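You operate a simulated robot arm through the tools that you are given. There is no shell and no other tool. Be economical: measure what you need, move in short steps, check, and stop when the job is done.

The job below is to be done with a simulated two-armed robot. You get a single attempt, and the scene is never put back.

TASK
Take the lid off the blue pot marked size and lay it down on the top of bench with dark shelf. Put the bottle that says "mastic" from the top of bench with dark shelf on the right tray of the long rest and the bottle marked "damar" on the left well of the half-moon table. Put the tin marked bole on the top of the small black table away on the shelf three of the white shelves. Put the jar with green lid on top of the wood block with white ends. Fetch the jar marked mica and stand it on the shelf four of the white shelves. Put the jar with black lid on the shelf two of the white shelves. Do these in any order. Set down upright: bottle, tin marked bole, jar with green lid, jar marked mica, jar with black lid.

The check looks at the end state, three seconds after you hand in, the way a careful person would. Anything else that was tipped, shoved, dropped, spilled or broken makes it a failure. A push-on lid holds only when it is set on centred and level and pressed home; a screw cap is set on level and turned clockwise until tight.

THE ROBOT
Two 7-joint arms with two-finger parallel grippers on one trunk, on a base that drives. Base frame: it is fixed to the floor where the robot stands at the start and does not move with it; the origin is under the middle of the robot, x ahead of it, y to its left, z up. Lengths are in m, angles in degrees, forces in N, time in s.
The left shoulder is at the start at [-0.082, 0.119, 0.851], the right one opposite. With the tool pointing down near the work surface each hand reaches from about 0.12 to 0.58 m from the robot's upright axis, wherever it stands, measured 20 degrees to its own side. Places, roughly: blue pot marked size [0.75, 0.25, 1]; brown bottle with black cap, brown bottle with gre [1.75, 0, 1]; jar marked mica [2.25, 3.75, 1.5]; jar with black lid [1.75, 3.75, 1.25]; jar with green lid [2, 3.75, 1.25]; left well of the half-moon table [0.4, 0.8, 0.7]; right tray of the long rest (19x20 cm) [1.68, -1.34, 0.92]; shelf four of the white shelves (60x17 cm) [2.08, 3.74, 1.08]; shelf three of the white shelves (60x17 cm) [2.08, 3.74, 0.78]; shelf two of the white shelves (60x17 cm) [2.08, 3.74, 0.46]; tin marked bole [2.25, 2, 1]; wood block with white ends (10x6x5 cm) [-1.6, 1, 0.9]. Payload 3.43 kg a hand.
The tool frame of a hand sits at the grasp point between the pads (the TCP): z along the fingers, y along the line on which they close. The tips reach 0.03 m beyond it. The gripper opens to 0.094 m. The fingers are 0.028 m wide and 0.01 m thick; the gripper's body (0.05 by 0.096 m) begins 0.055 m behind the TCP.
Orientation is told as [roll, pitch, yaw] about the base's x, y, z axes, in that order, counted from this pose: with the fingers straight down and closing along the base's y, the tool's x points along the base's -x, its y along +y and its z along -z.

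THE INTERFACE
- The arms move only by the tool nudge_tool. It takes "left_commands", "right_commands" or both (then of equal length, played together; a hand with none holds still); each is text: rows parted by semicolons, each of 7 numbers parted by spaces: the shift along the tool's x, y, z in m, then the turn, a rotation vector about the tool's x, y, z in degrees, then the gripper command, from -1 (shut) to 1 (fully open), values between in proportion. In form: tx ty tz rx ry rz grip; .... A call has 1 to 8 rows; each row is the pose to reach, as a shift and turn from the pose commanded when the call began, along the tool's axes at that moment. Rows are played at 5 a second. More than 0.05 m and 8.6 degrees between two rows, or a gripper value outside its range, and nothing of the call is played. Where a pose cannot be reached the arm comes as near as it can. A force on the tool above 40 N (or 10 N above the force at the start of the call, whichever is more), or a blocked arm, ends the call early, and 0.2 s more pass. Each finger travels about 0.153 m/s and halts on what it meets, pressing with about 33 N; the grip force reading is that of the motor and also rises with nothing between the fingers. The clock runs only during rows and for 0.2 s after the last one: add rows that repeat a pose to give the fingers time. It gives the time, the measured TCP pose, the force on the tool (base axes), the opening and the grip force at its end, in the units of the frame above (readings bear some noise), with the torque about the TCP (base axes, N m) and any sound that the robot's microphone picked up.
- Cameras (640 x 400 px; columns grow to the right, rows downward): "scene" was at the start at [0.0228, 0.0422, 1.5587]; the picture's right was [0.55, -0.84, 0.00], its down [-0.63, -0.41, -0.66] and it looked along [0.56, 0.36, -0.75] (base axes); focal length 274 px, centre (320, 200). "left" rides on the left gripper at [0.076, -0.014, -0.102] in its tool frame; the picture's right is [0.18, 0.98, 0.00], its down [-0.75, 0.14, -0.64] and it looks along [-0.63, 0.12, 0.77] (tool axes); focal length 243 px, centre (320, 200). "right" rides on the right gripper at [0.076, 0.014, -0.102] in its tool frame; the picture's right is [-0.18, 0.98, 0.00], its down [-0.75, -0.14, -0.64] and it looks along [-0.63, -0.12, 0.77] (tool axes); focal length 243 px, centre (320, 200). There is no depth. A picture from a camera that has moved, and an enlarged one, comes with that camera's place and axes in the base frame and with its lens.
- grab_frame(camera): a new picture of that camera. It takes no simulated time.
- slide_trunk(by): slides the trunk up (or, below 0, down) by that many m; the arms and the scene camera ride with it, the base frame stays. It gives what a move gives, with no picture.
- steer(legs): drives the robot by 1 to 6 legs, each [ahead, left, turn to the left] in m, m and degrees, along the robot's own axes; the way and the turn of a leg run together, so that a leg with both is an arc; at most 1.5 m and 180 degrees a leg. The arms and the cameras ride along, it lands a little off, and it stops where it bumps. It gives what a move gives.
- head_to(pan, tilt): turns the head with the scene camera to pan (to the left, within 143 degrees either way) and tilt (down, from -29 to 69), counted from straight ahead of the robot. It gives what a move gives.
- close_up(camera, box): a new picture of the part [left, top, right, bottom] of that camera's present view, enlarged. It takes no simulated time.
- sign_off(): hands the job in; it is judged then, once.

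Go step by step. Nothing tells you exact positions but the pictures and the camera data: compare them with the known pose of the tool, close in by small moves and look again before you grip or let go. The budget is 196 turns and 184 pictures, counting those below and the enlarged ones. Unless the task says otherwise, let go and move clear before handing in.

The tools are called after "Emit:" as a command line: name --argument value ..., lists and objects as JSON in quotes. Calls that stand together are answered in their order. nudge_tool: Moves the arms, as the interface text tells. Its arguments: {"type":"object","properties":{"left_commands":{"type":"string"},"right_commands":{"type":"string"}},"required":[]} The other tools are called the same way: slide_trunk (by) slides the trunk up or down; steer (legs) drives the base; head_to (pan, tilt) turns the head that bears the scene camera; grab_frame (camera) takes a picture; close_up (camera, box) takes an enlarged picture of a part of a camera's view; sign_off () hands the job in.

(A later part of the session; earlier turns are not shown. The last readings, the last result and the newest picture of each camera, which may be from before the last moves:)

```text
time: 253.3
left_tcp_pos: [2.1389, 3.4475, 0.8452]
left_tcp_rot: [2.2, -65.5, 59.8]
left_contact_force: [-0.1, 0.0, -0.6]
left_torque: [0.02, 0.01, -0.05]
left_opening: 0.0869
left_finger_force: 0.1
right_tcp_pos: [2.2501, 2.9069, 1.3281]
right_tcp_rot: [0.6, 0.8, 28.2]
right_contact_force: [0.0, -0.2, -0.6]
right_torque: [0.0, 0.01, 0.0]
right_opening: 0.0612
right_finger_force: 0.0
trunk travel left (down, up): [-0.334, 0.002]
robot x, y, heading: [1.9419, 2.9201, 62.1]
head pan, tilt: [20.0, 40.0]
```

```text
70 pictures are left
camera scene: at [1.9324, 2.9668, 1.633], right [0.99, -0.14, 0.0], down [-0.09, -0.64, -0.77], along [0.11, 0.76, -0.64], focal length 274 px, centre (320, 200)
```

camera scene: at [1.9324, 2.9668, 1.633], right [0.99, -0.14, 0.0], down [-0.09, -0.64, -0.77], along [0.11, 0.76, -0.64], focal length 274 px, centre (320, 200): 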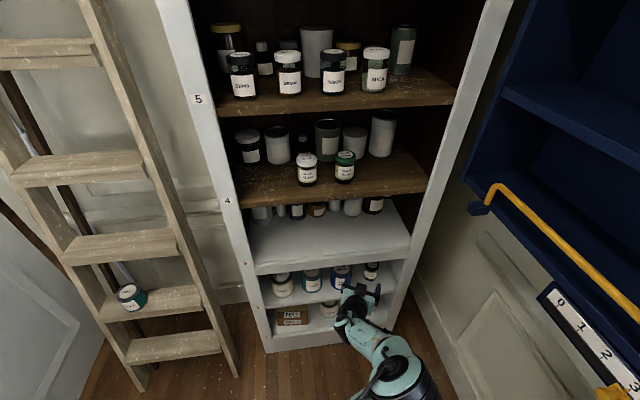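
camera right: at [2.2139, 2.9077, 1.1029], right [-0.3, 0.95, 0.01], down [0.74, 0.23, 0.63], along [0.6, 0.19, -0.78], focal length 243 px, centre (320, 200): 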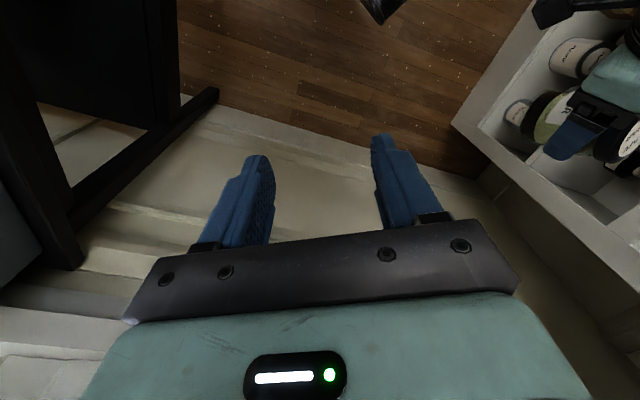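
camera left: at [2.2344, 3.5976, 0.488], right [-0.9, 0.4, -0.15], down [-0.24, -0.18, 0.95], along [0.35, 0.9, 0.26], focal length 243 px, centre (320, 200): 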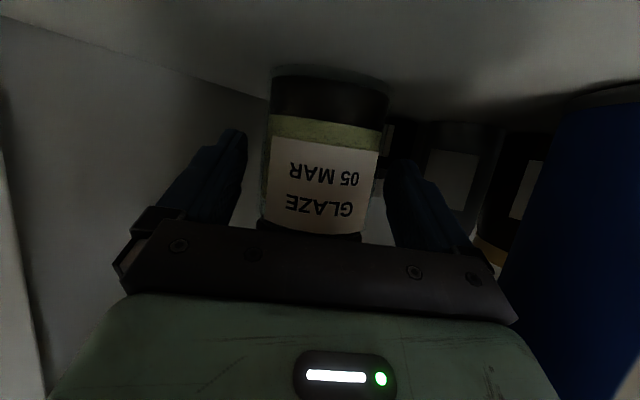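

Black-lid jar stands on shelf two. Next MICA on shelf five: raise the left hand in front of the shelves.

Emit:
nudge_tool --left_commands "-0.041 0 -0.028 0 0 0 0.95; -0.082 0 -0.056 0 0 0 0.95; -0.123 0 -0.084 0 0 0 0.95; -0.164 0 -0.111 0 0 0 0.95; -0.205 0 -0.139 0 0 0 0.95; -0.246 0 -0.167 0 0 0 0.95; -0.287 0 -0.195 0 0 0 0.95"

Emit:
nudge_tool --left_commands "-0.04 0 -0.027 0 0 0 0.95; -0.08 0 -0.054 0 0 0 0.95; -0.12 0 -0.081 0 0 0 0.95; -0.16 0 -0.108 0 0 0 0.95; -0.2 0 -0.136 0 0 0 0.95; -0.2 0 -0.136 0 0 0 0.95"

Emit:
grab_frame --camera "scene"

```text
time: 254.9
left_tcp_pos: [2.1133, 3.3946, 1.1887]
left_tcp_rot: [2.2, -65.4, 59.7]
left_contact_force: [0.3, -0.6, -0.1]
left_torque: [0.04, 0.01, 0.0]
left_opening: 0.0917
left_finger_force: 0.1
right_tcp_pos: [2.2495, 2.9058, 1.3281]
right_tcp_rot: [0.6, 0.7, 28.2]
right_contact_force: [-0.4, 0.2, -0.3]
right_torque: [-0.02, 0.01, -0.02]
right_opening: 0.0613
right_finger_force: 0.1
trunk travel left (down, up): [-0.334, 0.002]
robot x, y, heading: [1.9392, 2.922, 61.9]
head pan, tilt: [20.0, 40.0]
```

```text
time: 256.3
left_tcp_pos: [2.0976, 3.356, 1.4251]
left_tcp_rot: [2.0, -65.4, 59.8]
left_contact_force: [-0.5, -0.5, 0.4]
left_torque: [0.0, -0.02, -0.02]
left_opening: 0.0917
left_finger_force: 0.0
right_tcp_pos: [2.2486, 2.9068, 1.3279]
right_tcp_rot: [0.7, 0.7, 28.3]
right_contact_force: [-0.6, -0.3, -0.8]
right_torque: [0.02, -0.01, 0.01]
right_opening: 0.0611
right_finger_force: 0.0
trunk travel left (down, up): [-0.334, 0.002]
robot x, y, heading: [1.9391, 2.9214, 62.2]
head pan, tilt: [20.0, 40.0]
```

```text
69 pictures are left
camera scene: at [1.9324, 2.9668, 1.633], right [0.99, -0.14, 0.0], down [-0.09, -0.64, -0.77], along [0.11, 0.76, -0.64], focal length 274 px, centre (320, 200)
```

scene: 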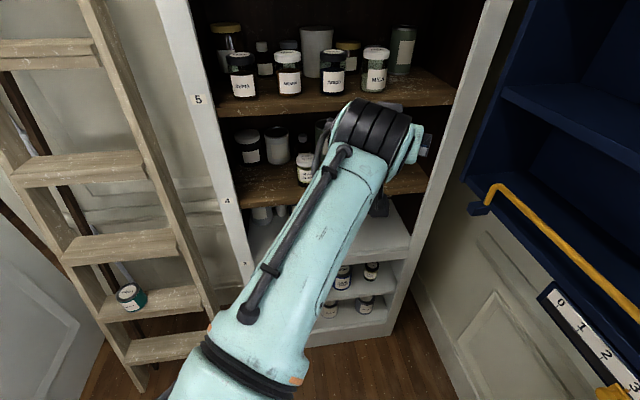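

Align: drive ahead 0.2 and left 0.09, then check with the left hand camera.

Emit:
steer --legs '[[0.2, 0.09, 0]]'

Emit:
grab_frame --camera "left"

Emit:
grab_frame --camera "scene"

```text
time: 258.0
left_tcp_pos: [2.1082, 3.574, 1.4253]
left_tcp_rot: [2.2, -65.4, 60.0]
left_contact_force: [-0.4, 1.2, 0.2]
left_torque: [0.02, -0.01, 0.01]
left_opening: 0.0917
left_finger_force: 0.1
right_tcp_pos: [2.2612, 3.1259, 1.3278]
right_tcp_rot: [0.5, 0.8, 28.5]
right_contact_force: [-0.1, -0.3, 0.0]
right_torque: [-0.02, -0.02, 0.04]
right_opening: 0.0612
right_finger_force: 0.0
trunk travel left (down, up): [-0.334, 0.002]
robot x, y, heading: [1.9518, 3.1406, 62.1]
head pan, tilt: [20.0, 40.0]
```

```text
68 pictures are left
camera left: at [2.0618, 3.456, 1.3976], right [-0.91, 0.4, -0.15], down [-0.24, -0.18, 0.95], along [0.35, 0.9, 0.26], focal length 243 px, centre (320, 200)
```

left: 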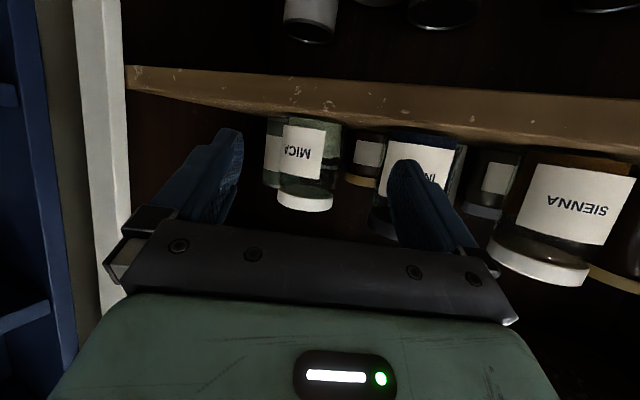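

```text
67 pictures are left
camera scene: at [1.9441, 3.1838, 1.6329], right [0.99, -0.13, 0.0], down [-0.09, -0.64, -0.77], along [0.1, 0.76, -0.64], focal length 274 px, centre (320, 200)
```

scene: 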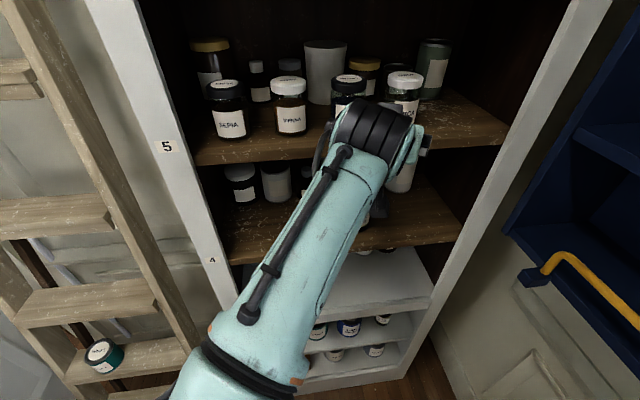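

MICA is straight ahead at (2.19, 3.725). Advance with a slight lift, then check.

Emit:
nudge_tool --left_commands "-0.03 0.001 0.033 0 0 0 0.9; -0.05 0.002 0.07 0 0 0 0.9; -0.068 0.003 0.11 0 0 0 0.9; -0.0852 0.0045 0.15 0 0 0 0.9; -0.0852 0.0045 0.15 0 0 0 0.9"

Emit:
grab_frame --camera "left"

Emit:
close_up --camera "scene" --box '[300, 40, 480, 170]'

```text
time: 259.2
left_tcp_pos: [2.1585, 3.6762, 1.4368]
left_tcp_rot: [2.2, -65.5, 60.0]
left_contact_force: [0.1, 0.3, 0.0]
left_torque: [-0.01, 0.01, -0.01]
left_opening: 0.0893
left_finger_force: 0.0
left hand out of reach, approached as far as the arm can: row 3, 4, 5
right_tcp_pos: [2.2612, 3.1261, 1.3278]
right_tcp_rot: [0.6, 0.8, 28.5]
right_contact_force: [-0.2, -0.5, 0.5]
right_torque: [-0.03, -0.01, 0.02]
right_opening: 0.061
right_finger_force: 0.0
trunk travel left (down, up): [-0.334, 0.002]
robot x, y, heading: [1.9551, 3.1448, 62.3]
head pan, tilt: [20.0, 40.0]
```

```text
66 pictures are left
camera left: at [2.1125, 3.5591, 1.4088], right [-0.91, 0.4, -0.15], down [-0.24, -0.18, 0.95], along [0.35, 0.9, 0.26], focal length 243 px, centre (320, 200)
```

left: 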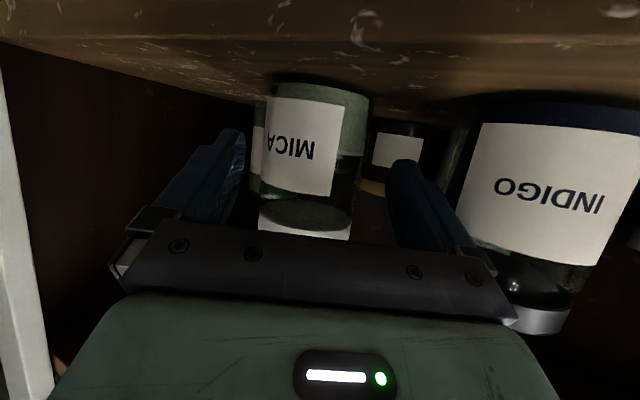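

```text
3.08 times, centred on (390, 105) of scene
camera zoom: at [1.9444, 3.1852, 1.6331], right [0.99, -0.13, 0.0], down [-0.09, -0.64, -0.77], along [0.1, 0.76, -0.64], focal length 845 px, centre (105, 492)
```

zoom: 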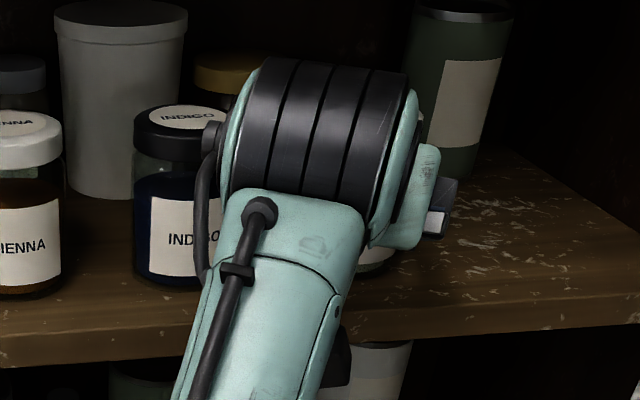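

Just short; drive forward 5.8 cm.

Emit:
steer --legs '[[0.056, 0, 0]]'

Emit:
grab_frame --camera "left"

```text
time: 260.2
left_tcp_pos: [2.1825, 3.7229, 1.4367]
left_tcp_rot: [1.9, -65.7, 60.1]
left_contact_force: [-0.3, -0.2, -0.4]
left_torque: [0.0, -0.02, 0.02]
left_opening: 0.0893
left_finger_force: 0.1
right_tcp_pos: [2.287, 3.1731, 1.3273]
right_tcp_rot: [0.6, 0.6, 28.4]
right_contact_force: [0.4, -0.1, -0.6]
right_torque: [-0.03, 0.02, -0.02]
right_opening: 0.0609
right_finger_force: 0.1
trunk travel left (down, up): [-0.334, 0.002]
robot x, y, heading: [1.9794, 3.1819, 62.5]
head pan, tilt: [20.0, 40.0]
```

```text
64 pictures are left
camera left: at [2.1371, 3.6058, 1.4089], right [-0.91, 0.4, -0.15], down [-0.24, -0.18, 0.95], along [0.35, 0.9, 0.26], focal length 243 px, centre (320, 200)
```

left: 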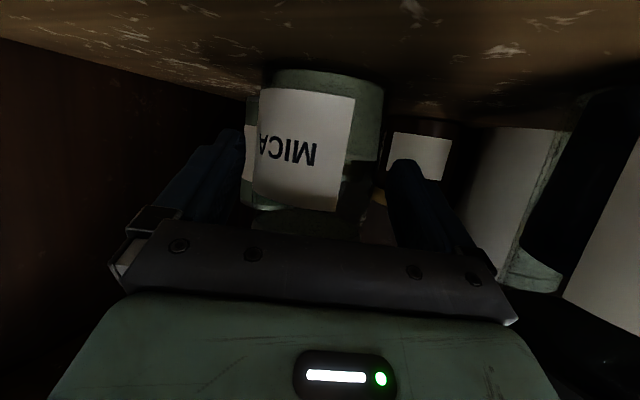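

Straddling MICA. Grip and lift 3 cm.

Emit:
nudge_tool --left_commands "0 0 0 0 0 0 -1; 0 0 0 0 0 0 -1; 0 0 0 0 0 0 -1; -0.014 0 -0.006 0 0 0 -1; -0.028 0 -0.0125 0 0 0 -1; -0.028 0 -0.0125 0 0 0 -1"

```text
time: 261.6
left_tcp_pos: [2.1764, 3.7077, 1.4544]
left_tcp_rot: [2.0, -65.7, 60.1]
left_contact_force: [1.0, -0.6, -4.5]
left_torque: [-0.03, 0.02, -0.03]
left_opening: 0.071
left_finger_force: 33.3
left hand out of reach, approached as far as the arm can: row 4, 5, 6
right_tcp_pos: [2.288, 3.1756, 1.3288]
right_tcp_rot: [0.7, 0.7, 28.5]
right_contact_force: [0.7, -0.4, 1.2]
right_torque: [0.06, 0.02, 0.01]
right_opening: 0.0609
right_finger_force: 0.1
trunk travel left (down, up): [-0.334, 0.002]
robot x, y, heading: [1.9789, 3.1899, 62.3]
head pan, tilt: [20.0, 40.0]
```

MICA held. Back out, then lower to shelf-four height.

Emit:
steer --legs '[[-0.28, 0, 0]]'

Emit:
nudge_tool --left_commands "0.041 0 0.0187 0 0 0 -1; 0.082 0 0.0373 0 0 0 -1; 0.123 0 0.056 0 0 0 -1; 0.163 0 0.0747 0 0 0 -1; 0.204 0 0.0933 0 0 0 -1; 0.245 0 0.112 0 0 0 -1; 0.245 0 0.112 0 0 0 -1"

Emit:
grab_frame --camera "scene"

```text
time: 263.5
left_tcp_pos: [2.0482, 3.4585, 1.4539]
left_tcp_rot: [2.2, -65.5, 60.0]
left_contact_force: [-0.1, 0.7, -3.6]
left_torque: [-0.02, 0.03, 0.02]
left_opening: 0.0707
left_finger_force: 32.6
right_tcp_pos: [2.1573, 2.927, 1.3276]
right_tcp_rot: [0.6, 0.7, 28.4]
right_contact_force: [-0.4, -0.3, 0.6]
right_torque: [0.04, 0.01, 0.05]
right_opening: 0.0612
right_finger_force: 0.1
trunk travel left (down, up): [-0.334, 0.002]
robot x, y, heading: [1.8457, 2.9389, 62.3]
head pan, tilt: [20.0, 40.0]
```

```text
time: 265.1
left_tcp_pos: [2.0422, 3.4607, 1.1815]
left_tcp_rot: [2.0, -65.5, 60.0]
left_contact_force: [-0.7, -0.2, -4.3]
left_torque: [-0.02, 0.02, 0.0]
left_opening: 0.0706
left_finger_force: 32.5
right_tcp_pos: [2.1575, 2.9263, 1.3272]
right_tcp_rot: [0.5, 0.7, 28.5]
right_contact_force: [-0.2, -0.7, 0.4]
right_torque: [0.01, 0.0, 0.01]
right_opening: 0.0607
right_finger_force: 0.1
trunk travel left (down, up): [-0.334, 0.002]
robot x, y, heading: [1.8457, 2.9425, 62.3]
head pan, tilt: [20.0, 40.0]
```

```text
63 pictures are left
camera scene: at [1.8396, 2.9852, 1.6331], right [0.99, -0.14, 0.0], down [-0.09, -0.64, -0.77], along [0.1, 0.76, -0.64], focal length 274 px, centre (320, 200)
```

scene: 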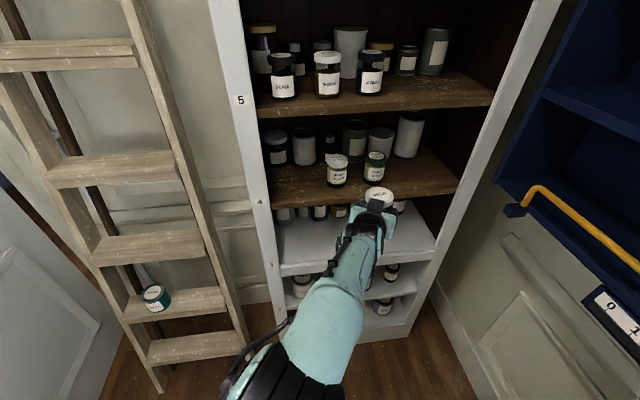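

Green lid jar at (2.122, 3.713); I'll place MICA at about (2.255, 3.705). First pull the right hand in to stay clear of the blue cabinet.

Emit:
nudge_tool --right_commands "0.037 0.001 0 0 0 0 0.3; 0.075 0.002 0 0 0 0 0.3; 0.112 0.003 0 0 0 0 0.3; 0.112 0.003 0 0 0 0 0.3"

Emit:
steer --legs '[[0, -0.075, 0], [0.25, 0, 0]]'

Emit:
grab_frame --camera "left"

Emit:
grab_frame --camera "scene"

```text
time: 266.1
left_tcp_pos: [2.0435, 3.4597, 1.182]
left_tcp_rot: [2.2, -65.6, 59.9]
left_contact_force: [0.5, 0.2, -3.8]
left_torque: [-0.02, 0.05, 0.02]
left_opening: 0.0707
left_finger_force: 32.8
right_tcp_pos: [2.0769, 2.8989, 1.2977]
right_tcp_rot: [0.6, 0.7, 28.4]
right_contact_force: [0.1, 1.3, -0.3]
right_torque: [0.01, 0.01, -0.02]
right_opening: 0.0613
right_finger_force: 0.0
right hand out of reach, approached as far as the arm can: row 1, 2, 3, 4
trunk travel left (down, up): [-0.334, 0.002]
robot x, y, heading: [1.8468, 2.9434, 62.2]
head pan, tilt: [20.0, 40.0]
```

```text
time: 268.9
left_tcp_pos: [2.2243, 3.6492, 1.1812]
left_tcp_rot: [2.0, -65.5, 60.2]
left_contact_force: [-0.1, 0.5, -3.8]
left_torque: [-0.01, 0.02, 0.0]
left_opening: 0.0707
left_finger_force: 33.3
right_tcp_pos: [2.2598, 3.086, 1.2981]
right_tcp_rot: [0.6, 0.5, 28.7]
right_contact_force: [0.4, 0.1, 0.2]
right_torque: [0.01, 0.03, -0.02]
right_opening: 0.0612
right_finger_force: 0.0
trunk travel left (down, up): [-0.334, 0.002]
robot x, y, heading: [2.0288, 3.1265, 62.7]
head pan, tilt: [20.0, 40.0]
```

```text
62 pictures are left
camera left: at [2.1783, 3.5318, 1.1543], right [-0.91, 0.39, -0.15], down [-0.24, -0.18, 0.95], along [0.35, 0.9, 0.26], focal length 243 px, centre (320, 200)
```

left: 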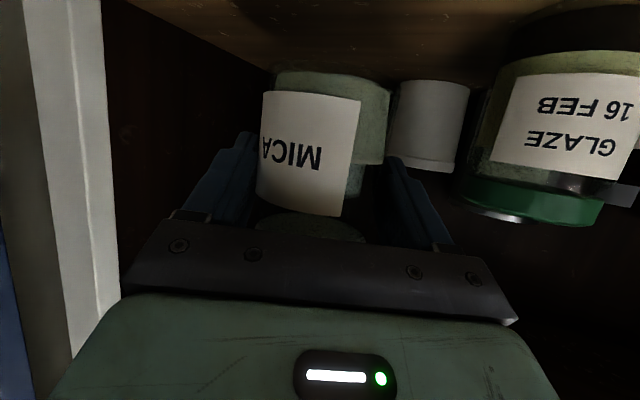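

```text
61 pictures are left
camera scene: at [2.022, 3.174, 1.6328], right [0.99, -0.13, 0.0], down [-0.09, -0.64, -0.77], along [0.1, 0.76, -0.64], focal length 274 px, centre (320, 200)
```

scene: 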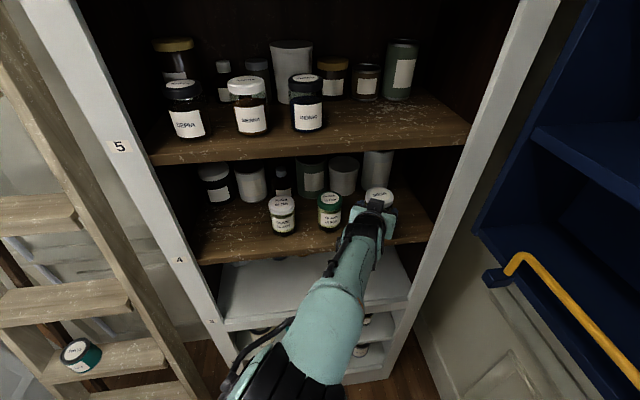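

Clear of the green jar. Advance 6 cm and lower to contact.

Emit:
nudge_tool --left_commands "-0.0125 0 0.027 0 0 0 -1; -0.025 0 0.0545 0 0 0 -1; -0.007 0 0.063 0 0 0 -1; 0.002 0 0.067 0 0 0 -1; 0.007 0 0.069 0 0 0 -1; 0.0115 0 0.0715 0 0 0 -1; 0.016 0 0.0735 0 0 0 -1; 0.0205 0 0.0755 0 0 0 -1"

```text
time: 270.7
left_tcp_pos: [2.2522, 3.7031, 1.1348]
left_tcp_rot: [2.0, -66.0, 60.2]
left_contact_force: [0.5, 0.2, 8.6]
left_torque: [-0.24, 0.25, 0.03]
left_opening: 0.0706
left_finger_force: 32.8
right_tcp_pos: [2.2586, 3.0875, 1.2982]
right_tcp_rot: [0.6, 0.5, 28.6]
right_contact_force: [-0.3, 0.5, -0.4]
right_torque: [0.02, -0.01, 0.02]
right_opening: 0.061
right_finger_force: 0.2
trunk travel left (down, up): [-0.334, 0.002]
robot x, y, heading: [2.0332, 3.1313, 62.5]
head pan, tilt: [20.0, 40.0]
```

Touching (≈12 N). Open and check.

Emit:
nudge_tool --left_commands "0 0 0 0 0 0 0.6; 0 0 0 0 0 0 0.85; 0 0 0 0 0 0 0.85; 0 0 0 0 0 0 0.85"

Emit:
steer --legs '[[-0.25, 0, 0]]'

Emit:
grab_frame --camera "scene"

```text
time: 271.7
left_tcp_pos: [2.2529, 3.7021, 1.1325]
left_tcp_rot: [2.1, -65.5, 60.1]
left_contact_force: [0.0, -0.1, -0.2]
left_torque: [-0.01, -0.01, -0.01]
left_opening: 0.0869
left_finger_force: 0.0
right_tcp_pos: [2.259, 3.0872, 1.298]
right_tcp_rot: [0.6, 0.6, 28.6]
right_contact_force: [0.0, 0.1, 0.7]
right_torque: [0.01, 0.03, 0.01]
right_opening: 0.0615
right_finger_force: 0.1
trunk travel left (down, up): [-0.334, 0.002]
robot x, y, heading: [2.0309, 3.1282, 62.1]
head pan, tilt: [20.0, 40.0]
```

```text
time: 273.5
left_tcp_pos: [2.1337, 3.4799, 1.1319]
left_tcp_rot: [2.0, -65.4, 60.3]
left_contact_force: [-0.9, 0.9, 0.3]
left_torque: [0.01, 0.0, -0.05]
left_opening: 0.087
left_finger_force: 0.0
right_tcp_pos: [2.1431, 2.8645, 1.298]
right_tcp_rot: [0.6, 0.5, 28.7]
right_contact_force: [0.6, 0.2, -0.6]
right_torque: [-0.01, -0.03, 0.01]
right_opening: 0.0612
right_finger_force: 0.0
trunk travel left (down, up): [-0.334, 0.002]
robot x, y, heading: [1.911, 2.9067, 62.6]
head pan, tilt: [20.0, 40.0]
```

```text
60 pictures are left
camera scene: at [1.9053, 2.9503, 1.6333], right [0.99, -0.13, 0.0], down [-0.08, -0.64, -0.77], along [0.1, 0.76, -0.64], focal length 274 px, centre (320, 200)
```

scene: 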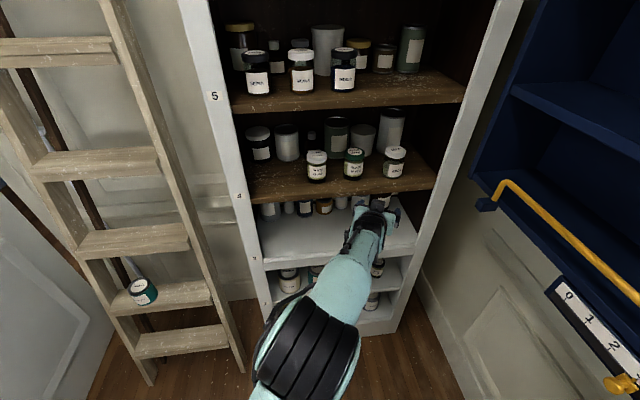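

MICA is on shelf four. Now the bole tin on the black table behind me: look there.

Emit:
head_to --pan -130 --tilt 40

Emit:
grab_frame --camera "scene"

```text
time: 275.9
left_tcp_pos: [2.1325, 3.4802, 1.1321]
left_tcp_rot: [2.0, -65.5, 60.4]
left_contact_force: [0.3, 0.2, -0.1]
left_torque: [0.02, 0.02, 0.04]
left_opening: 0.0872
left_finger_force: 0.1
right_tcp_pos: [2.1427, 2.864, 1.2962]
right_tcp_rot: [0.6, 0.6, 28.8]
right_contact_force: [-0.5, -0.4, -0.1]
right_torque: [0.04, 0.0, 0.0]
right_opening: 0.0611
right_finger_force: 0.0
trunk travel left (down, up): [-0.334, 0.002]
robot x, y, heading: [1.9142, 2.9045, 62.6]
head pan, tilt: [-130.0, 40.0]
```

```text
59 pictures are left
camera scene: at [1.9266, 2.787, 1.6331], right [-0.92, -0.38, 0.0], down [-0.25, 0.59, -0.77], along [0.29, -0.71, -0.64], focal length 274 px, centre (320, 200)
```

scene: 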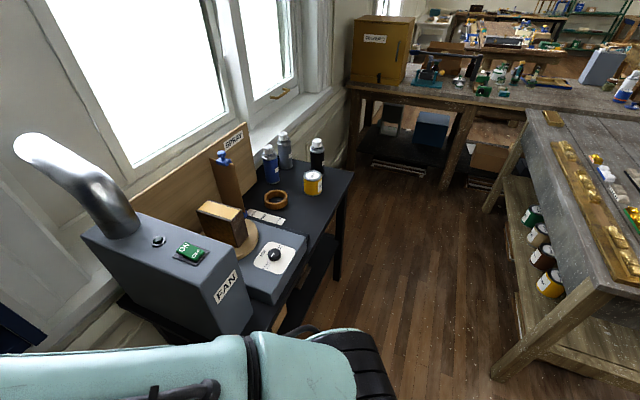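

The table is along the window wall with its front edge at x≈2.17; the tin is near (2.33, 1.88). There's a ~0.65 m corridor. I retract the left hand first.

Emit:
nudge_tool --left_commands "0.002 0 -0.045 0 0 0 0.85; 0.004 0 -0.09 0 0 0 0.85; 0.006 0 -0.135 0 0 0 0.85; 0.009 0 -0.18 0 0 0 0.85; 0.011 0 -0.225 0 0 0 0.85; 0.013 0 -0.265 0 0 0 0.85; 0.013 0 -0.265 0 0 0 0.85"

Emit:
steer --legs '[[-0.1, 0.09, 0], [0, 0, -62.6]]'

Emit:
head_to --pan -40 --tilt 45

Emit:
grab_frame --camera "scene"

```text
time: 277.5
left_tcp_pos: [2.0177, 3.2609, 1.2287]
left_tcp_rot: [2.1, -65.5, 60.3]
left_contact_force: [0.5, -0.4, -0.6]
left_torque: [-0.02, 0.01, -0.03]
left_opening: 0.0871
left_finger_force: 0.2
right_tcp_pos: [2.1429, 2.8648, 1.2972]
right_tcp_rot: [0.6, 0.6, 28.7]
right_contact_force: [-0.4, -0.4, -0.2]
right_torque: [0.0, -0.03, 0.01]
right_opening: 0.0612
right_finger_force: 0.1
trunk travel left (down, up): [-0.334, 0.002]
robot x, y, heading: [1.911, 2.9062, 62.5]
head pan, tilt: [-130.0, 40.0]
```

```text
time: 281.7
left_tcp_pos: [2.1505, 2.9225, 1.2285]
left_tcp_rot: [2.2, -65.5, -3.3]
left_contact_force: [0.7, 0.6, 0.0]
left_torque: [0.0, 0.01, -0.01]
left_opening: 0.087
left_finger_force: 0.0
right_tcp_pos: [1.8502, 2.6348, 1.2969]
right_tcp_rot: [0.5, 0.7, -35.0]
right_contact_force: [0.1, -0.4, -0.7]
right_torque: [-0.01, 0.01, -0.05]
right_opening: 0.0611
right_finger_force: 0.0
trunk travel left (down, up): [-0.334, 0.002]
robot x, y, heading: [1.7845, 2.8573, -0.9]
head pan, tilt: [-130.0, 40.0]
```

```text
time: 283.4
left_tcp_pos: [2.15, 2.9223, 1.2291]
left_tcp_rot: [2.1, -65.5, -3.3]
left_contact_force: [0.5, -0.4, 0.7]
left_torque: [0.0, -0.01, -0.04]
left_opening: 0.0871
left_finger_force: 0.0
right_tcp_pos: [1.8508, 2.6362, 1.2981]
right_tcp_rot: [0.5, 0.7, -34.9]
right_contact_force: [0.6, 0.3, -0.6]
right_torque: [-0.01, -0.03, 0.0]
right_opening: 0.061
right_finger_force: 0.0
trunk travel left (down, up): [-0.334, 0.002]
robot x, y, heading: [1.7851, 2.8594, -0.9]
head pan, tilt: [-40.0, 45.0]
```

```text
58 pictures are left
camera scene: at [1.8039, 2.8051, 1.6258], right [-0.66, -0.75, 0.0], down [-0.53, 0.46, -0.71], along [0.53, -0.46, -0.71], focal length 274 px, centre (320, 200)
```

scene: 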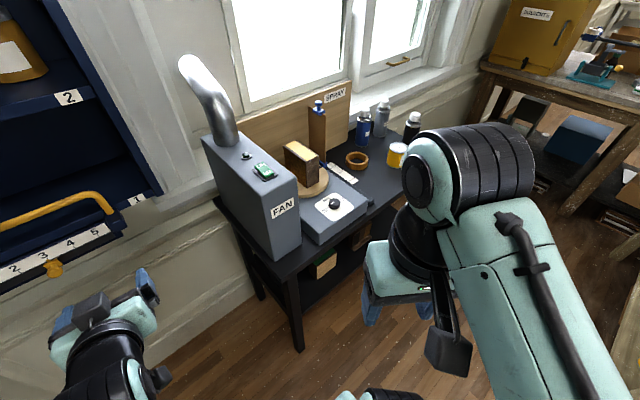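

Strafe right (south) along the table to y≈1.9.

Emit:
steer --legs '[[0, -0.95, 0.9]]'

Emit:
head_to --pan 5 --tilt 45

Emit:
grab_frame --camera "scene"

```text
time: 291.9
left_tcp_pos: [2.1325, 1.987, 1.229]
left_tcp_rot: [2.1, -65.5, -3.2]
left_contact_force: [-0.2, -0.4, 0.7]
left_torque: [-0.01, -0.01, 0.01]
left_opening: 0.087
left_finger_force: 0.1
right_tcp_pos: [1.8342, 1.7001, 1.2989]
right_tcp_rot: [0.6, 0.6, -34.9]
right_contact_force: [-0.4, -0.5, -0.4]
right_torque: [0.0, 0.0, 0.01]
right_opening: 0.0609
right_finger_force: 0.1
trunk travel left (down, up): [-0.334, 0.002]
robot x, y, heading: [1.7701, 1.9246, -0.8]
head pan, tilt: [-40.0, 45.0]
```

```text
time: 293.1
left_tcp_pos: [2.1324, 1.9881, 1.23]
left_tcp_rot: [2.0, -65.4, -3.3]
left_contact_force: [-0.3, -0.2, -0.1]
left_torque: [-0.03, -0.02, 0.0]
left_opening: 0.0872
left_finger_force: 0.1
right_tcp_pos: [1.834, 1.7007, 1.2972]
right_tcp_rot: [0.7, 0.6, -34.9]
right_contact_force: [0.9, 0.6, 0.6]
right_torque: [-0.01, -0.02, 0.02]
right_opening: 0.0609
right_finger_force: 0.1
trunk travel left (down, up): [-0.334, 0.002]
robot x, y, heading: [1.7676, 1.9234, -1.0]
head pan, tilt: [5.0, 45.0]
```

```text
57 pictures are left
camera scene: at [1.8068, 1.9287, 1.6258], right [0.07, -1.0, 0.0], down [-0.71, -0.05, -0.71], along [0.71, 0.05, -0.71], focal length 274 px, centre (320, 200)
```

scene: 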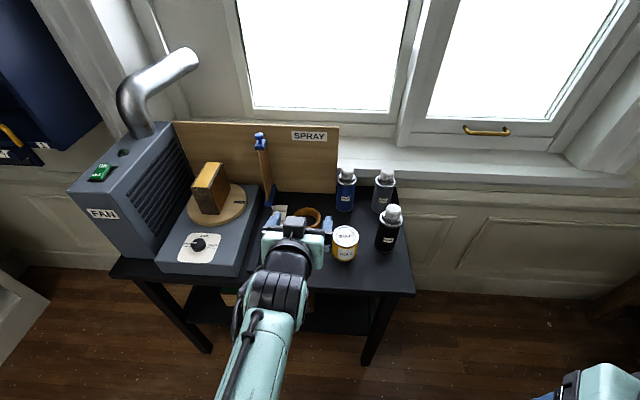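

Emit:
close_up --camera "scene" --box '[250, 190, 430, 310]'

Emit:
grab_frame --camera "left"

```text
3.33 times, centred on (340, 250) of scene
camera zoom: at [1.8068, 1.9287, 1.6258], right [0.07, -1.0, 0.0], down [-0.71, -0.05, -0.71], along [0.71, 0.05, -0.71], focal length 915 px, centre (253, 33)
```

zoom: 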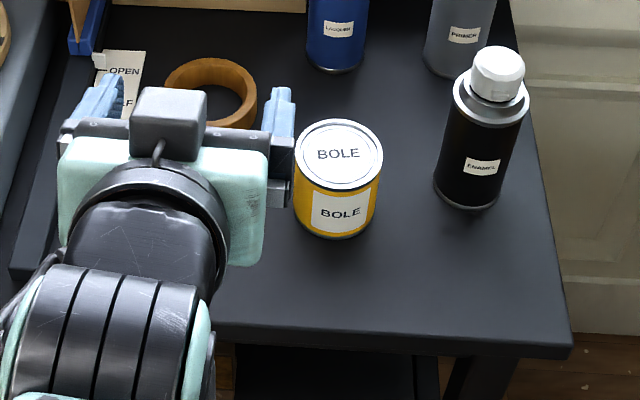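

```text
55 pictures are left
camera left: at [2.0083, 1.9759, 1.2017], right [-0.05, 0.99, -0.15], down [-0.27, 0.13, 0.95], along [0.96, 0.09, 0.26], focal length 243 px, centre (320, 200)
```

left: 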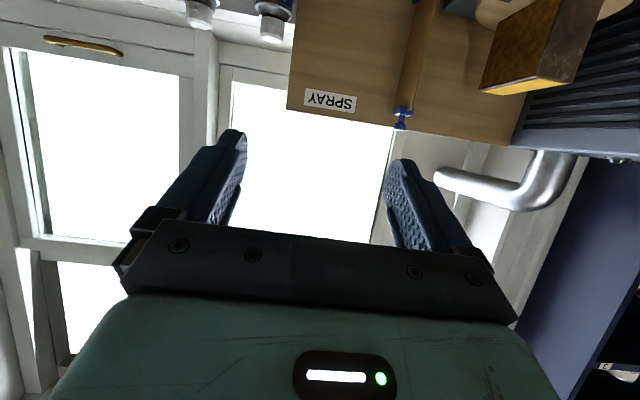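

Tin at about (2.343, 1.880), diameter ≈83 mm, top z≈0.93. Open fully, lower in front of it and align.

Emit:
nudge_tool --left_commands "0.034 -0.0134 0.022 0 0 0 1; 0.0675 -0.027 0.0446 0 0 0 1; 0.101 -0.04 0.067 0 0 0 1; 0.135 -0.0535 0.089 0 0 0 1; 0.169 -0.067 0.1115 0 0 0 1; 0.2025 -0.08 0.134 0 0 0 1; 0.236 -0.0936 0.156 0 0 0 1; 0.27 -0.107 0.1785 0 0 0 1"

Emit:
grab_frame --camera "left"

Emit:
close_up --camera "scene" --box '[250, 190, 430, 310]'

```text
time: 293.8
left_tcp_pos: [2.1152, 1.884, 1.1491]
left_tcp_rot: [-13.5, -67.0, 0.0]
left_contact_force: [0.1, 0.9, 0.5]
left_torque: [0.0, 0.02, -0.02]
left_opening: 0.0937
left_finger_force: 0.1
right_tcp_pos: [1.8345, 1.7, 1.2978]
right_tcp_rot: [0.6, 0.5, -34.9]
right_contact_force: [0.0, -0.3, 0.2]
right_torque: [-0.01, -0.03, 0.02]
right_opening: 0.0609
right_finger_force: 0.0
trunk travel left (down, up): [-0.334, 0.002]
robot x, y, heading: [1.768, 1.9263, -1.0]
head pan, tilt: [5.0, 45.0]
stopped in row 3 (left hand): the arm was blocked; the commanded pose is now the measured one
```

```text
54 pictures are left
camera left: at [1.9916, 1.895, 1.1186], right [0.14, 0.96, -0.26], down [-0.25, 0.29, 0.92], along [0.96, -0.06, 0.28], focal length 243 px, centre (320, 200)
```

left: 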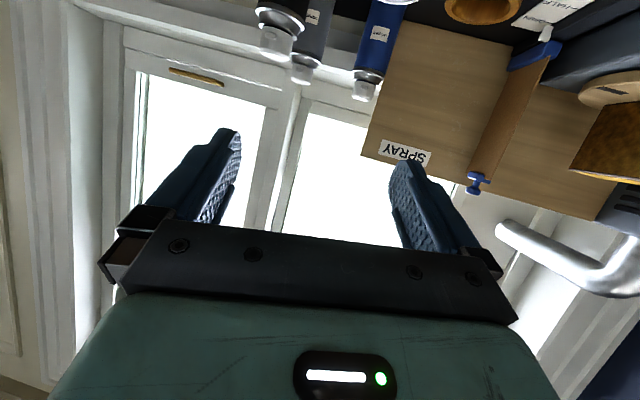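

```text
3.33 times, centred on (340, 250) of scene
camera zoom: at [1.8067, 1.9285, 1.6258], right [0.07, -1.0, 0.0], down [-0.71, -0.05, -0.71], along [0.71, 0.05, -0.71], focal length 915 px, centre (253, 33)
```

zoom: 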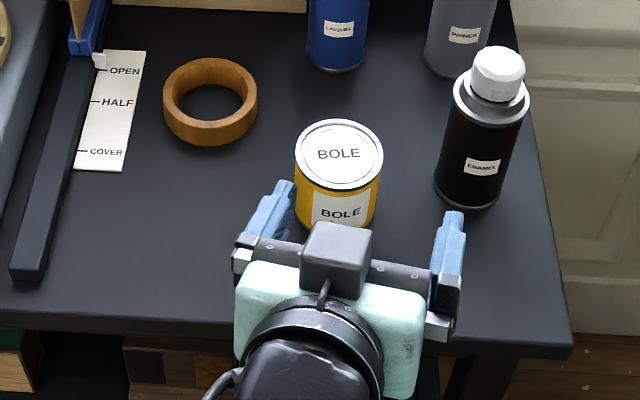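

The left arm can't reach rightwards when folded; I undo that and shift the base right instead.

Emit:
nudge_tool --left_commands "-0.009 0.032 -0.012 -4.2 0.5 0.4 1; -0.018 0.063 -0.023 -8.5 1 0.8 1; -0.0276 0.0945 -0.035 -12.7 1.5 1.2 1; -0.0276 0.0945 -0.035 -12.7 1.5 1.2 1"

Emit:
steer --legs '[[0, -0.107, 1]]'

```text
time: 294.8
left_tcp_pos: [2.1162, 1.9865, 1.1804]
left_tcp_rot: [2.5, -65.6, -3.4]
left_contact_force: [-0.4, -0.3, -0.9]
left_torque: [0.01, -0.01, 0.0]
left_opening: 0.0941
left_finger_force: 0.1
right_tcp_pos: [1.8332, 1.7, 1.2979]
right_tcp_rot: [0.6, 0.7, -34.9]
right_contact_force: [-0.4, 0.0, -0.1]
right_torque: [-0.01, 0.01, 0.01]
right_opening: 0.061
right_finger_force: 0.1
trunk travel left (down, up): [-0.334, 0.002]
robot x, y, heading: [1.7669, 1.9247, -0.8]
head pan, tilt: [5.0, 45.0]
```

```text
time: 296.4
left_tcp_pos: [2.1142, 1.8876, 1.1791]
left_tcp_rot: [2.3, -65.7, -2.3]
left_contact_force: [0.5, 0.0, -0.9]
left_torque: [-0.04, 0.01, 0.06]
left_opening: 0.0938
left_finger_force: 0.0
right_tcp_pos: [1.8363, 1.5963, 1.2986]
right_tcp_rot: [0.6, 0.5, -33.9]
right_contact_force: [0.1, -0.4, 0.2]
right_torque: [0.01, 0.0, 0.0]
right_opening: 0.0611
right_finger_force: 0.0
trunk travel left (down, up): [-0.334, 0.002]
robot x, y, heading: [1.7679, 1.8157, -0.1]
head pan, tilt: [5.0, 45.0]
```

Lower by the trunk so the hand comes down straight in front of the tin.

Emit:
slide_trunk --by -0.267

Emit:
grab_frame --camera "left"

Emit:
close_up --camera "scene" --box '[230, 100, 430, 250]'

```text
time: 299.1
left_tcp_pos: [2.1138, 1.8858, 0.9118]
left_tcp_rot: [2.4, -65.6, -2.5]
left_contact_force: [-0.5, -0.8, -0.2]
left_torque: [0.03, 0.05, 0.01]
left_opening: 0.0938
left_finger_force: 0.1
right_tcp_pos: [1.836, 1.5969, 1.0314]
right_tcp_rot: [0.6, 0.5, -33.9]
right_contact_force: [0.0, 1.0, -0.3]
right_torque: [-0.01, 0.02, -0.02]
right_opening: 0.0611
right_finger_force: 0.0
trunk travel left (down, up): [-0.067, 0.269]
robot x, y, heading: [1.7696, 1.8193, -0.3]
head pan, tilt: [5.0, 45.0]
```

```text
52 pictures are left
camera left: at [1.9891, 1.873, 0.8848], right [-0.07, 0.99, -0.15], down [-0.27, 0.13, 0.95], along [0.96, 0.11, 0.26], focal length 243 px, centre (320, 200)
```

left: 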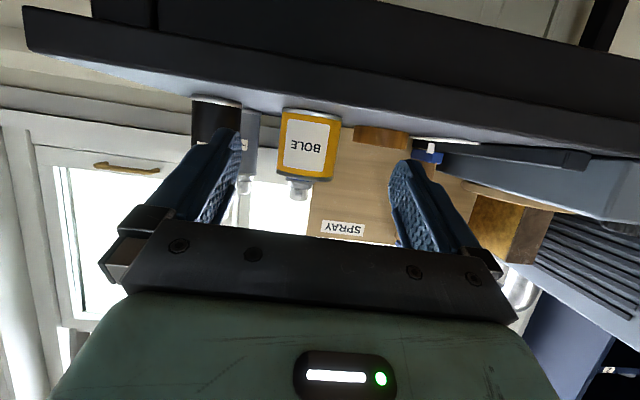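

```text
2.67 times, centred on (330, 175) of scene
camera zoom: at [1.8388, 1.8244, 1.3484], right [0.09, -1.0, 0.0], down [-0.7, -0.06, -0.71], along [0.7, 0.06, -0.71], focal length 732 px, centre (293, 267)
```

zoom: 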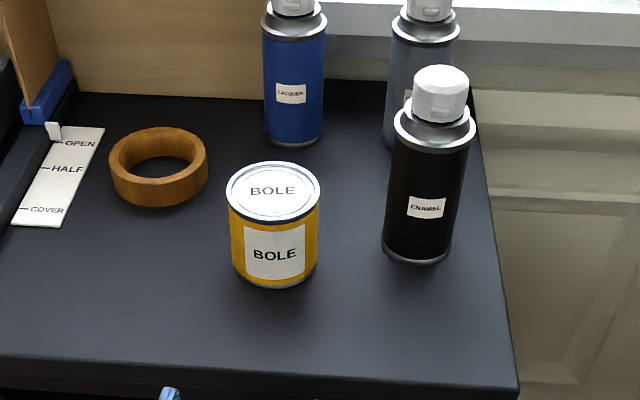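

Aligned with the tin at (2.35, 1.886). Extend 10 cm and drive 8 cm, then check.

Emit:
nudge_tool --left_commands "-0.0137 0.001 0.03 0 0 0 1; -0.0273 0.002 0.061 0 0 0 1; -0.041 0.004 0.091 0 0 0 1; -0.041 0.004 0.091 0 0 0 1"

Emit:
steer --legs '[[0.07, 0, 0]]'

Emit:
grab_frame --camera "left"

Emit:
close_up --camera "scene" --box '[230, 130, 430, 280]'

```text
time: 300.1
left_tcp_pos: [2.2133, 1.8893, 0.9106]
left_tcp_rot: [2.9, -65.6, -2.8]
left_contact_force: [0.0, 0.1, -0.2]
left_torque: [-0.04, 0.0, 0.03]
left_opening: 0.0939
left_finger_force: 0.1
right_tcp_pos: [1.8363, 1.5963, 1.0313]
right_tcp_rot: [0.7, 0.4, -33.9]
right_contact_force: [-0.1, 0.0, -0.4]
right_torque: [-0.02, 0.02, -0.01]
right_opening: 0.0611
right_finger_force: 0.0
trunk travel left (down, up): [-0.067, 0.269]
robot x, y, heading: [1.7662, 1.8192, -0.2]
head pan, tilt: [5.0, 45.0]
```

```text
time: 301.2
left_tcp_pos: [2.2824, 1.8893, 0.9096]
left_tcp_rot: [2.4, -65.6, -2.2]
left_contact_force: [-0.3, -0.6, -0.1]
left_torque: [0.01, 0.0, 0.02]
left_opening: 0.0939
left_finger_force: 0.1
right_tcp_pos: [1.9065, 1.5968, 1.0309]
right_tcp_rot: [0.6, 0.6, -33.9]
right_contact_force: [0.2, 0.2, -0.9]
right_torque: [0.0, 0.0, 0.01]
right_opening: 0.0613
right_finger_force: 0.1
trunk travel left (down, up): [-0.067, 0.269]
robot x, y, heading: [1.8347, 1.8225, 0.3]
head pan, tilt: [5.0, 45.0]
```

```text
50 pictures are left
camera left: at [2.1588, 1.8762, 0.8834], right [-0.07, 0.99, -0.15], down [-0.27, 0.13, 0.95], along [0.96, 0.11, 0.26], focal length 243 px, centre (320, 200)
```

left: 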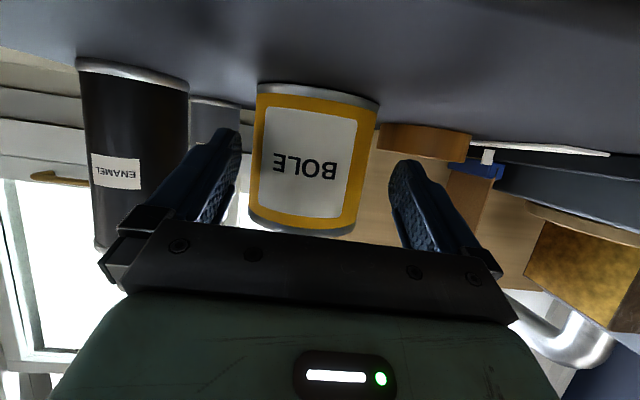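

```text
2.67 times, centred on (330, 205) of scene
camera zoom: at [1.9096, 1.8243, 1.3483], right [0.09, -1.0, 0.0], down [-0.7, -0.06, -0.71], along [0.7, 0.06, -0.71], focal length 732 px, centre (293, 187)
```

zoom: 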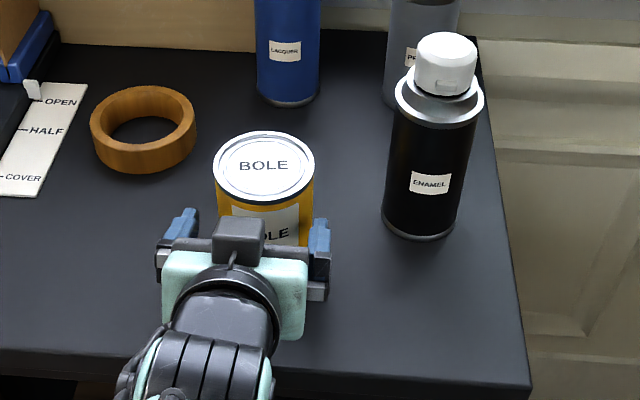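

Centred within a few mm. Drive ahead 6.5 cm.

Emit:
steer --legs '[[0.065, 0, 0]]'

Emit:
grab_frame --camera "left"

```text
time: 302.1
left_tcp_pos: [2.347, 1.8885, 0.9101]
left_tcp_rot: [2.4, -65.5, -2.5]
left_contact_force: [0.4, 0.2, 0.5]
left_torque: [0.01, -0.02, 0.01]
left_opening: 0.094
left_finger_force: 0.2
right_tcp_pos: [1.9714, 1.5967, 1.0309]
right_tcp_rot: [0.6, 0.6, -33.9]
right_contact_force: [1.1, -0.1, 0.8]
right_torque: [0.03, 0.01, 0.02]
right_opening: 0.061
right_finger_force: 0.0
trunk travel left (down, up): [-0.067, 0.269]
robot x, y, heading: [1.9039, 1.8209, -0.4]
head pan, tilt: [5.0, 45.0]
```

```text
48 pictures are left
camera left: at [2.2233, 1.876, 0.8833], right [-0.07, 0.99, -0.15], down [-0.27, 0.13, 0.95], along [0.96, 0.11, 0.26], focal length 243 px, centre (320, 200)
```

left: 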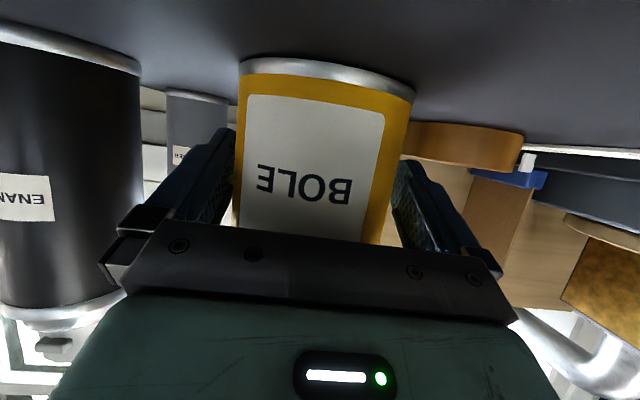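

Well straddled. Grip and lift 5 cm.

Emit:
nudge_tool --left_commands "0 0 0 0 0 0 -1; 0 0 0 0 0 0 -1; 0 0 0 0 0 0 -1; -0.018 0 -0.008 0 0 0 -1; -0.036 0 -0.0165 0 0 0 -1; -0.045 0 -0.021 0 0 0 -1"

```text
time: 303.6
left_tcp_pos: [2.347, 1.8889, 0.9603]
left_tcp_rot: [2.5, -65.5, -2.4]
left_contact_force: [0.5, -0.1, -4.8]
left_torque: [0.03, 0.03, -0.01]
left_opening: 0.0845
left_finger_force: 32.9
right_tcp_pos: [1.9711, 1.5953, 1.0312]
right_tcp_rot: [0.6, 0.7, -33.9]
right_contact_force: [-0.3, -0.5, 0.8]
right_torque: [0.0, 0.02, -0.03]
right_opening: 0.0609
right_finger_force: 0.1
trunk travel left (down, up): [-0.067, 0.269]
robot x, y, heading: [1.9041, 1.8169, -0.1]
head pan, tilt: [5.0, 45.0]
```

The tin (84 mm) is held. Back off, raise the trunk, turn north and drive to the shelves.

Emit:
steer --legs '[[-0.14, 0, 0]]'

Emit:
slide_trunk --by 0.2

Emit:
steer --legs '[[0, 0, 90], [1.0, 0, 0], [0, -0.26, 0]]'

Emit:
head_to --pan 0 --tilt 45

Emit:
grab_frame --camera "scene"

```text
time: 304.9
left_tcp_pos: [2.2049, 1.8894, 0.9605]
left_tcp_rot: [2.3, -65.7, -2.3]
left_contact_force: [-0.5, 0.0, -5.0]
left_torque: [-0.04, 0.01, 0.02]
left_opening: 0.0844
left_finger_force: 32.6
right_tcp_pos: [1.8281, 1.5964, 1.0291]
right_tcp_rot: [0.5, 0.6, -33.8]
right_contact_force: [0.1, 0.4, -0.3]
right_torque: [0.0, -0.01, -0.01]
right_opening: 0.061
right_finger_force: 0.0
trunk travel left (down, up): [-0.067, 0.269]
robot x, y, heading: [1.7598, 1.8209, -0.1]
head pan, tilt: [5.0, 45.0]
```

```text
time: 307.1
left_tcp_pos: [2.2054, 1.8892, 1.159]
left_tcp_rot: [2.5, -65.5, -2.3]
left_contact_force: [-0.1, 0.6, -4.6]
left_torque: [-0.01, 0.03, -0.02]
left_opening: 0.0844
left_finger_force: 32.9
right_tcp_pos: [1.8287, 1.596, 1.231]
right_tcp_rot: [0.6, 0.6, -33.9]
right_contact_force: [0.0, -0.3, 0.1]
right_torque: [-0.02, 0.01, 0.02]
right_opening: 0.0613
right_finger_force: 0.1
trunk travel left (down, up): [-0.267, 0.069]
robot x, y, heading: [1.7607, 1.8188, -0.2]
head pan, tilt: [5.0, 45.0]
```

```text
time: 318.5
left_tcp_pos: [1.9434, 3.2663, 1.158]
left_tcp_rot: [1.4, -65.2, 88.0]
left_contact_force: [-0.2, -0.9, -5.4]
left_torque: [-0.01, 0.01, -0.02]
left_opening: 0.0844
left_finger_force: 33.1
right_tcp_pos: [2.2316, 2.8849, 1.2327]
right_tcp_rot: [0.1, 0.3, 55.3]
right_contact_force: [0.7, 0.8, -0.4]
right_torque: [0.01, 0.01, 0.02]
right_opening: 0.061
right_finger_force: 0.1
trunk travel left (down, up): [-0.267, 0.069]
robot x, y, heading: [2.0209, 2.8212, 89.2]
head pan, tilt: [5.0, 45.0]
stopped in leg 3: the robot was blocked; the commanded pose is now the measured one
```

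```text
time: 319.2
left_tcp_pos: [1.9424, 3.2655, 1.1595]
left_tcp_rot: [1.0, -65.4, 88.4]
left_contact_force: [-0.1, 0.2, -5.8]
left_torque: [-0.01, 0.01, -0.05]
left_opening: 0.0845
left_finger_force: 32.8
right_tcp_pos: [2.2315, 2.8865, 1.2324]
right_tcp_rot: [0.1, 0.2, 55.4]
right_contact_force: [0.2, 0.2, -0.3]
right_torque: [0.03, -0.02, 0.0]
right_opening: 0.0612
right_finger_force: 0.0
trunk travel left (down, up): [-0.267, 0.069]
robot x, y, heading: [2.0209, 2.8185, 89.2]
head pan, tilt: [0.0, 45.0]
```

```text
47 pictures are left
camera scene: at [2.006, 2.8574, 1.5546], right [1.0, -0.01, 0.01], down [0.0, -0.71, -0.71], along [0.02, 0.71, -0.71], focal length 274 px, centre (320, 200)
```

scene: 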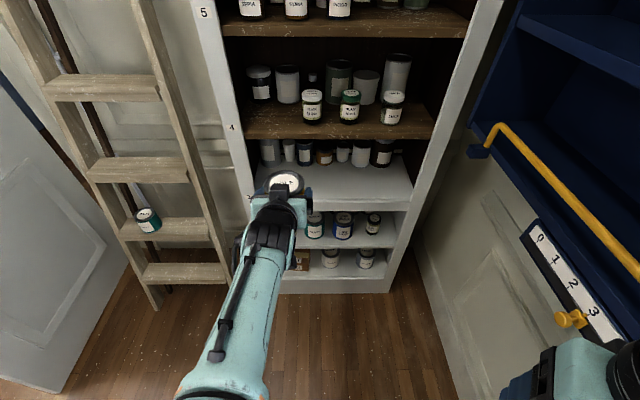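

My right elbow may be leaning on the fan; move off to the left a little and forward.

Emit:
steer --legs '[[0, 0.05, 0], [0.12, 0, 0.5]]'

Emit:
head_to --pan -120 --tilt 40

Emit:
grab_frame --camera "scene"

```text
time: 321.1
left_tcp_pos: [1.901, 3.3857, 1.1592]
left_tcp_rot: [2.4, -65.2, 87.8]
left_contact_force: [0.1, 0.3, -5.7]
left_torque: [-0.02, -0.02, 0.01]
left_opening: 0.0843
left_finger_force: 33.0
right_tcp_pos: [2.1927, 3.0081, 1.2302]
right_tcp_rot: [0.6, 0.5, 56.2]
right_contact_force: [-0.8, 0.2, -0.3]
right_torque: [0.01, -0.04, -0.02]
right_opening: 0.0613
right_finger_force: 0.0
trunk travel left (down, up): [-0.267, 0.069]
robot x, y, heading: [1.9695, 2.9372, 90.0]
head pan, tilt: [0.0, 45.0]
```

```text
time: 323.1
left_tcp_pos: [1.9001, 3.3856, 1.159]
left_tcp_rot: [2.5, -65.3, 87.7]
left_contact_force: [-0.1, -1.2, -5.5]
left_torque: [-0.02, 0.01, 0.0]
left_opening: 0.0843
left_finger_force: 32.1
right_tcp_pos: [2.1931, 3.0076, 1.2307]
right_tcp_rot: [0.5, 0.7, 56.1]
right_contact_force: [-0.3, 0.4, 0.3]
right_torque: [-0.01, 0.02, -0.03]
right_opening: 0.0614
right_finger_force: 0.0
trunk travel left (down, up): [-0.267, 0.069]
robot x, y, heading: [1.9717, 2.9414, 89.6]
head pan, tilt: [-120.0, 40.0]
```

```text
46 pictures are left
camera scene: at [2.0461, 2.8539, 1.5619], right [-0.5, -0.87, 0.0], down [-0.56, 0.32, -0.77], along [0.66, -0.38, -0.64], focal length 274 px, centre (320, 200)
```

scene: 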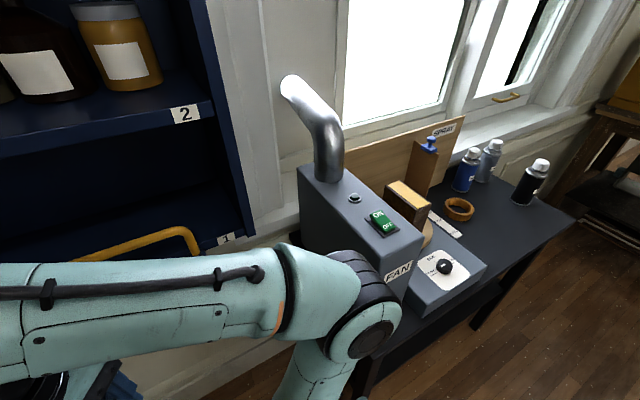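

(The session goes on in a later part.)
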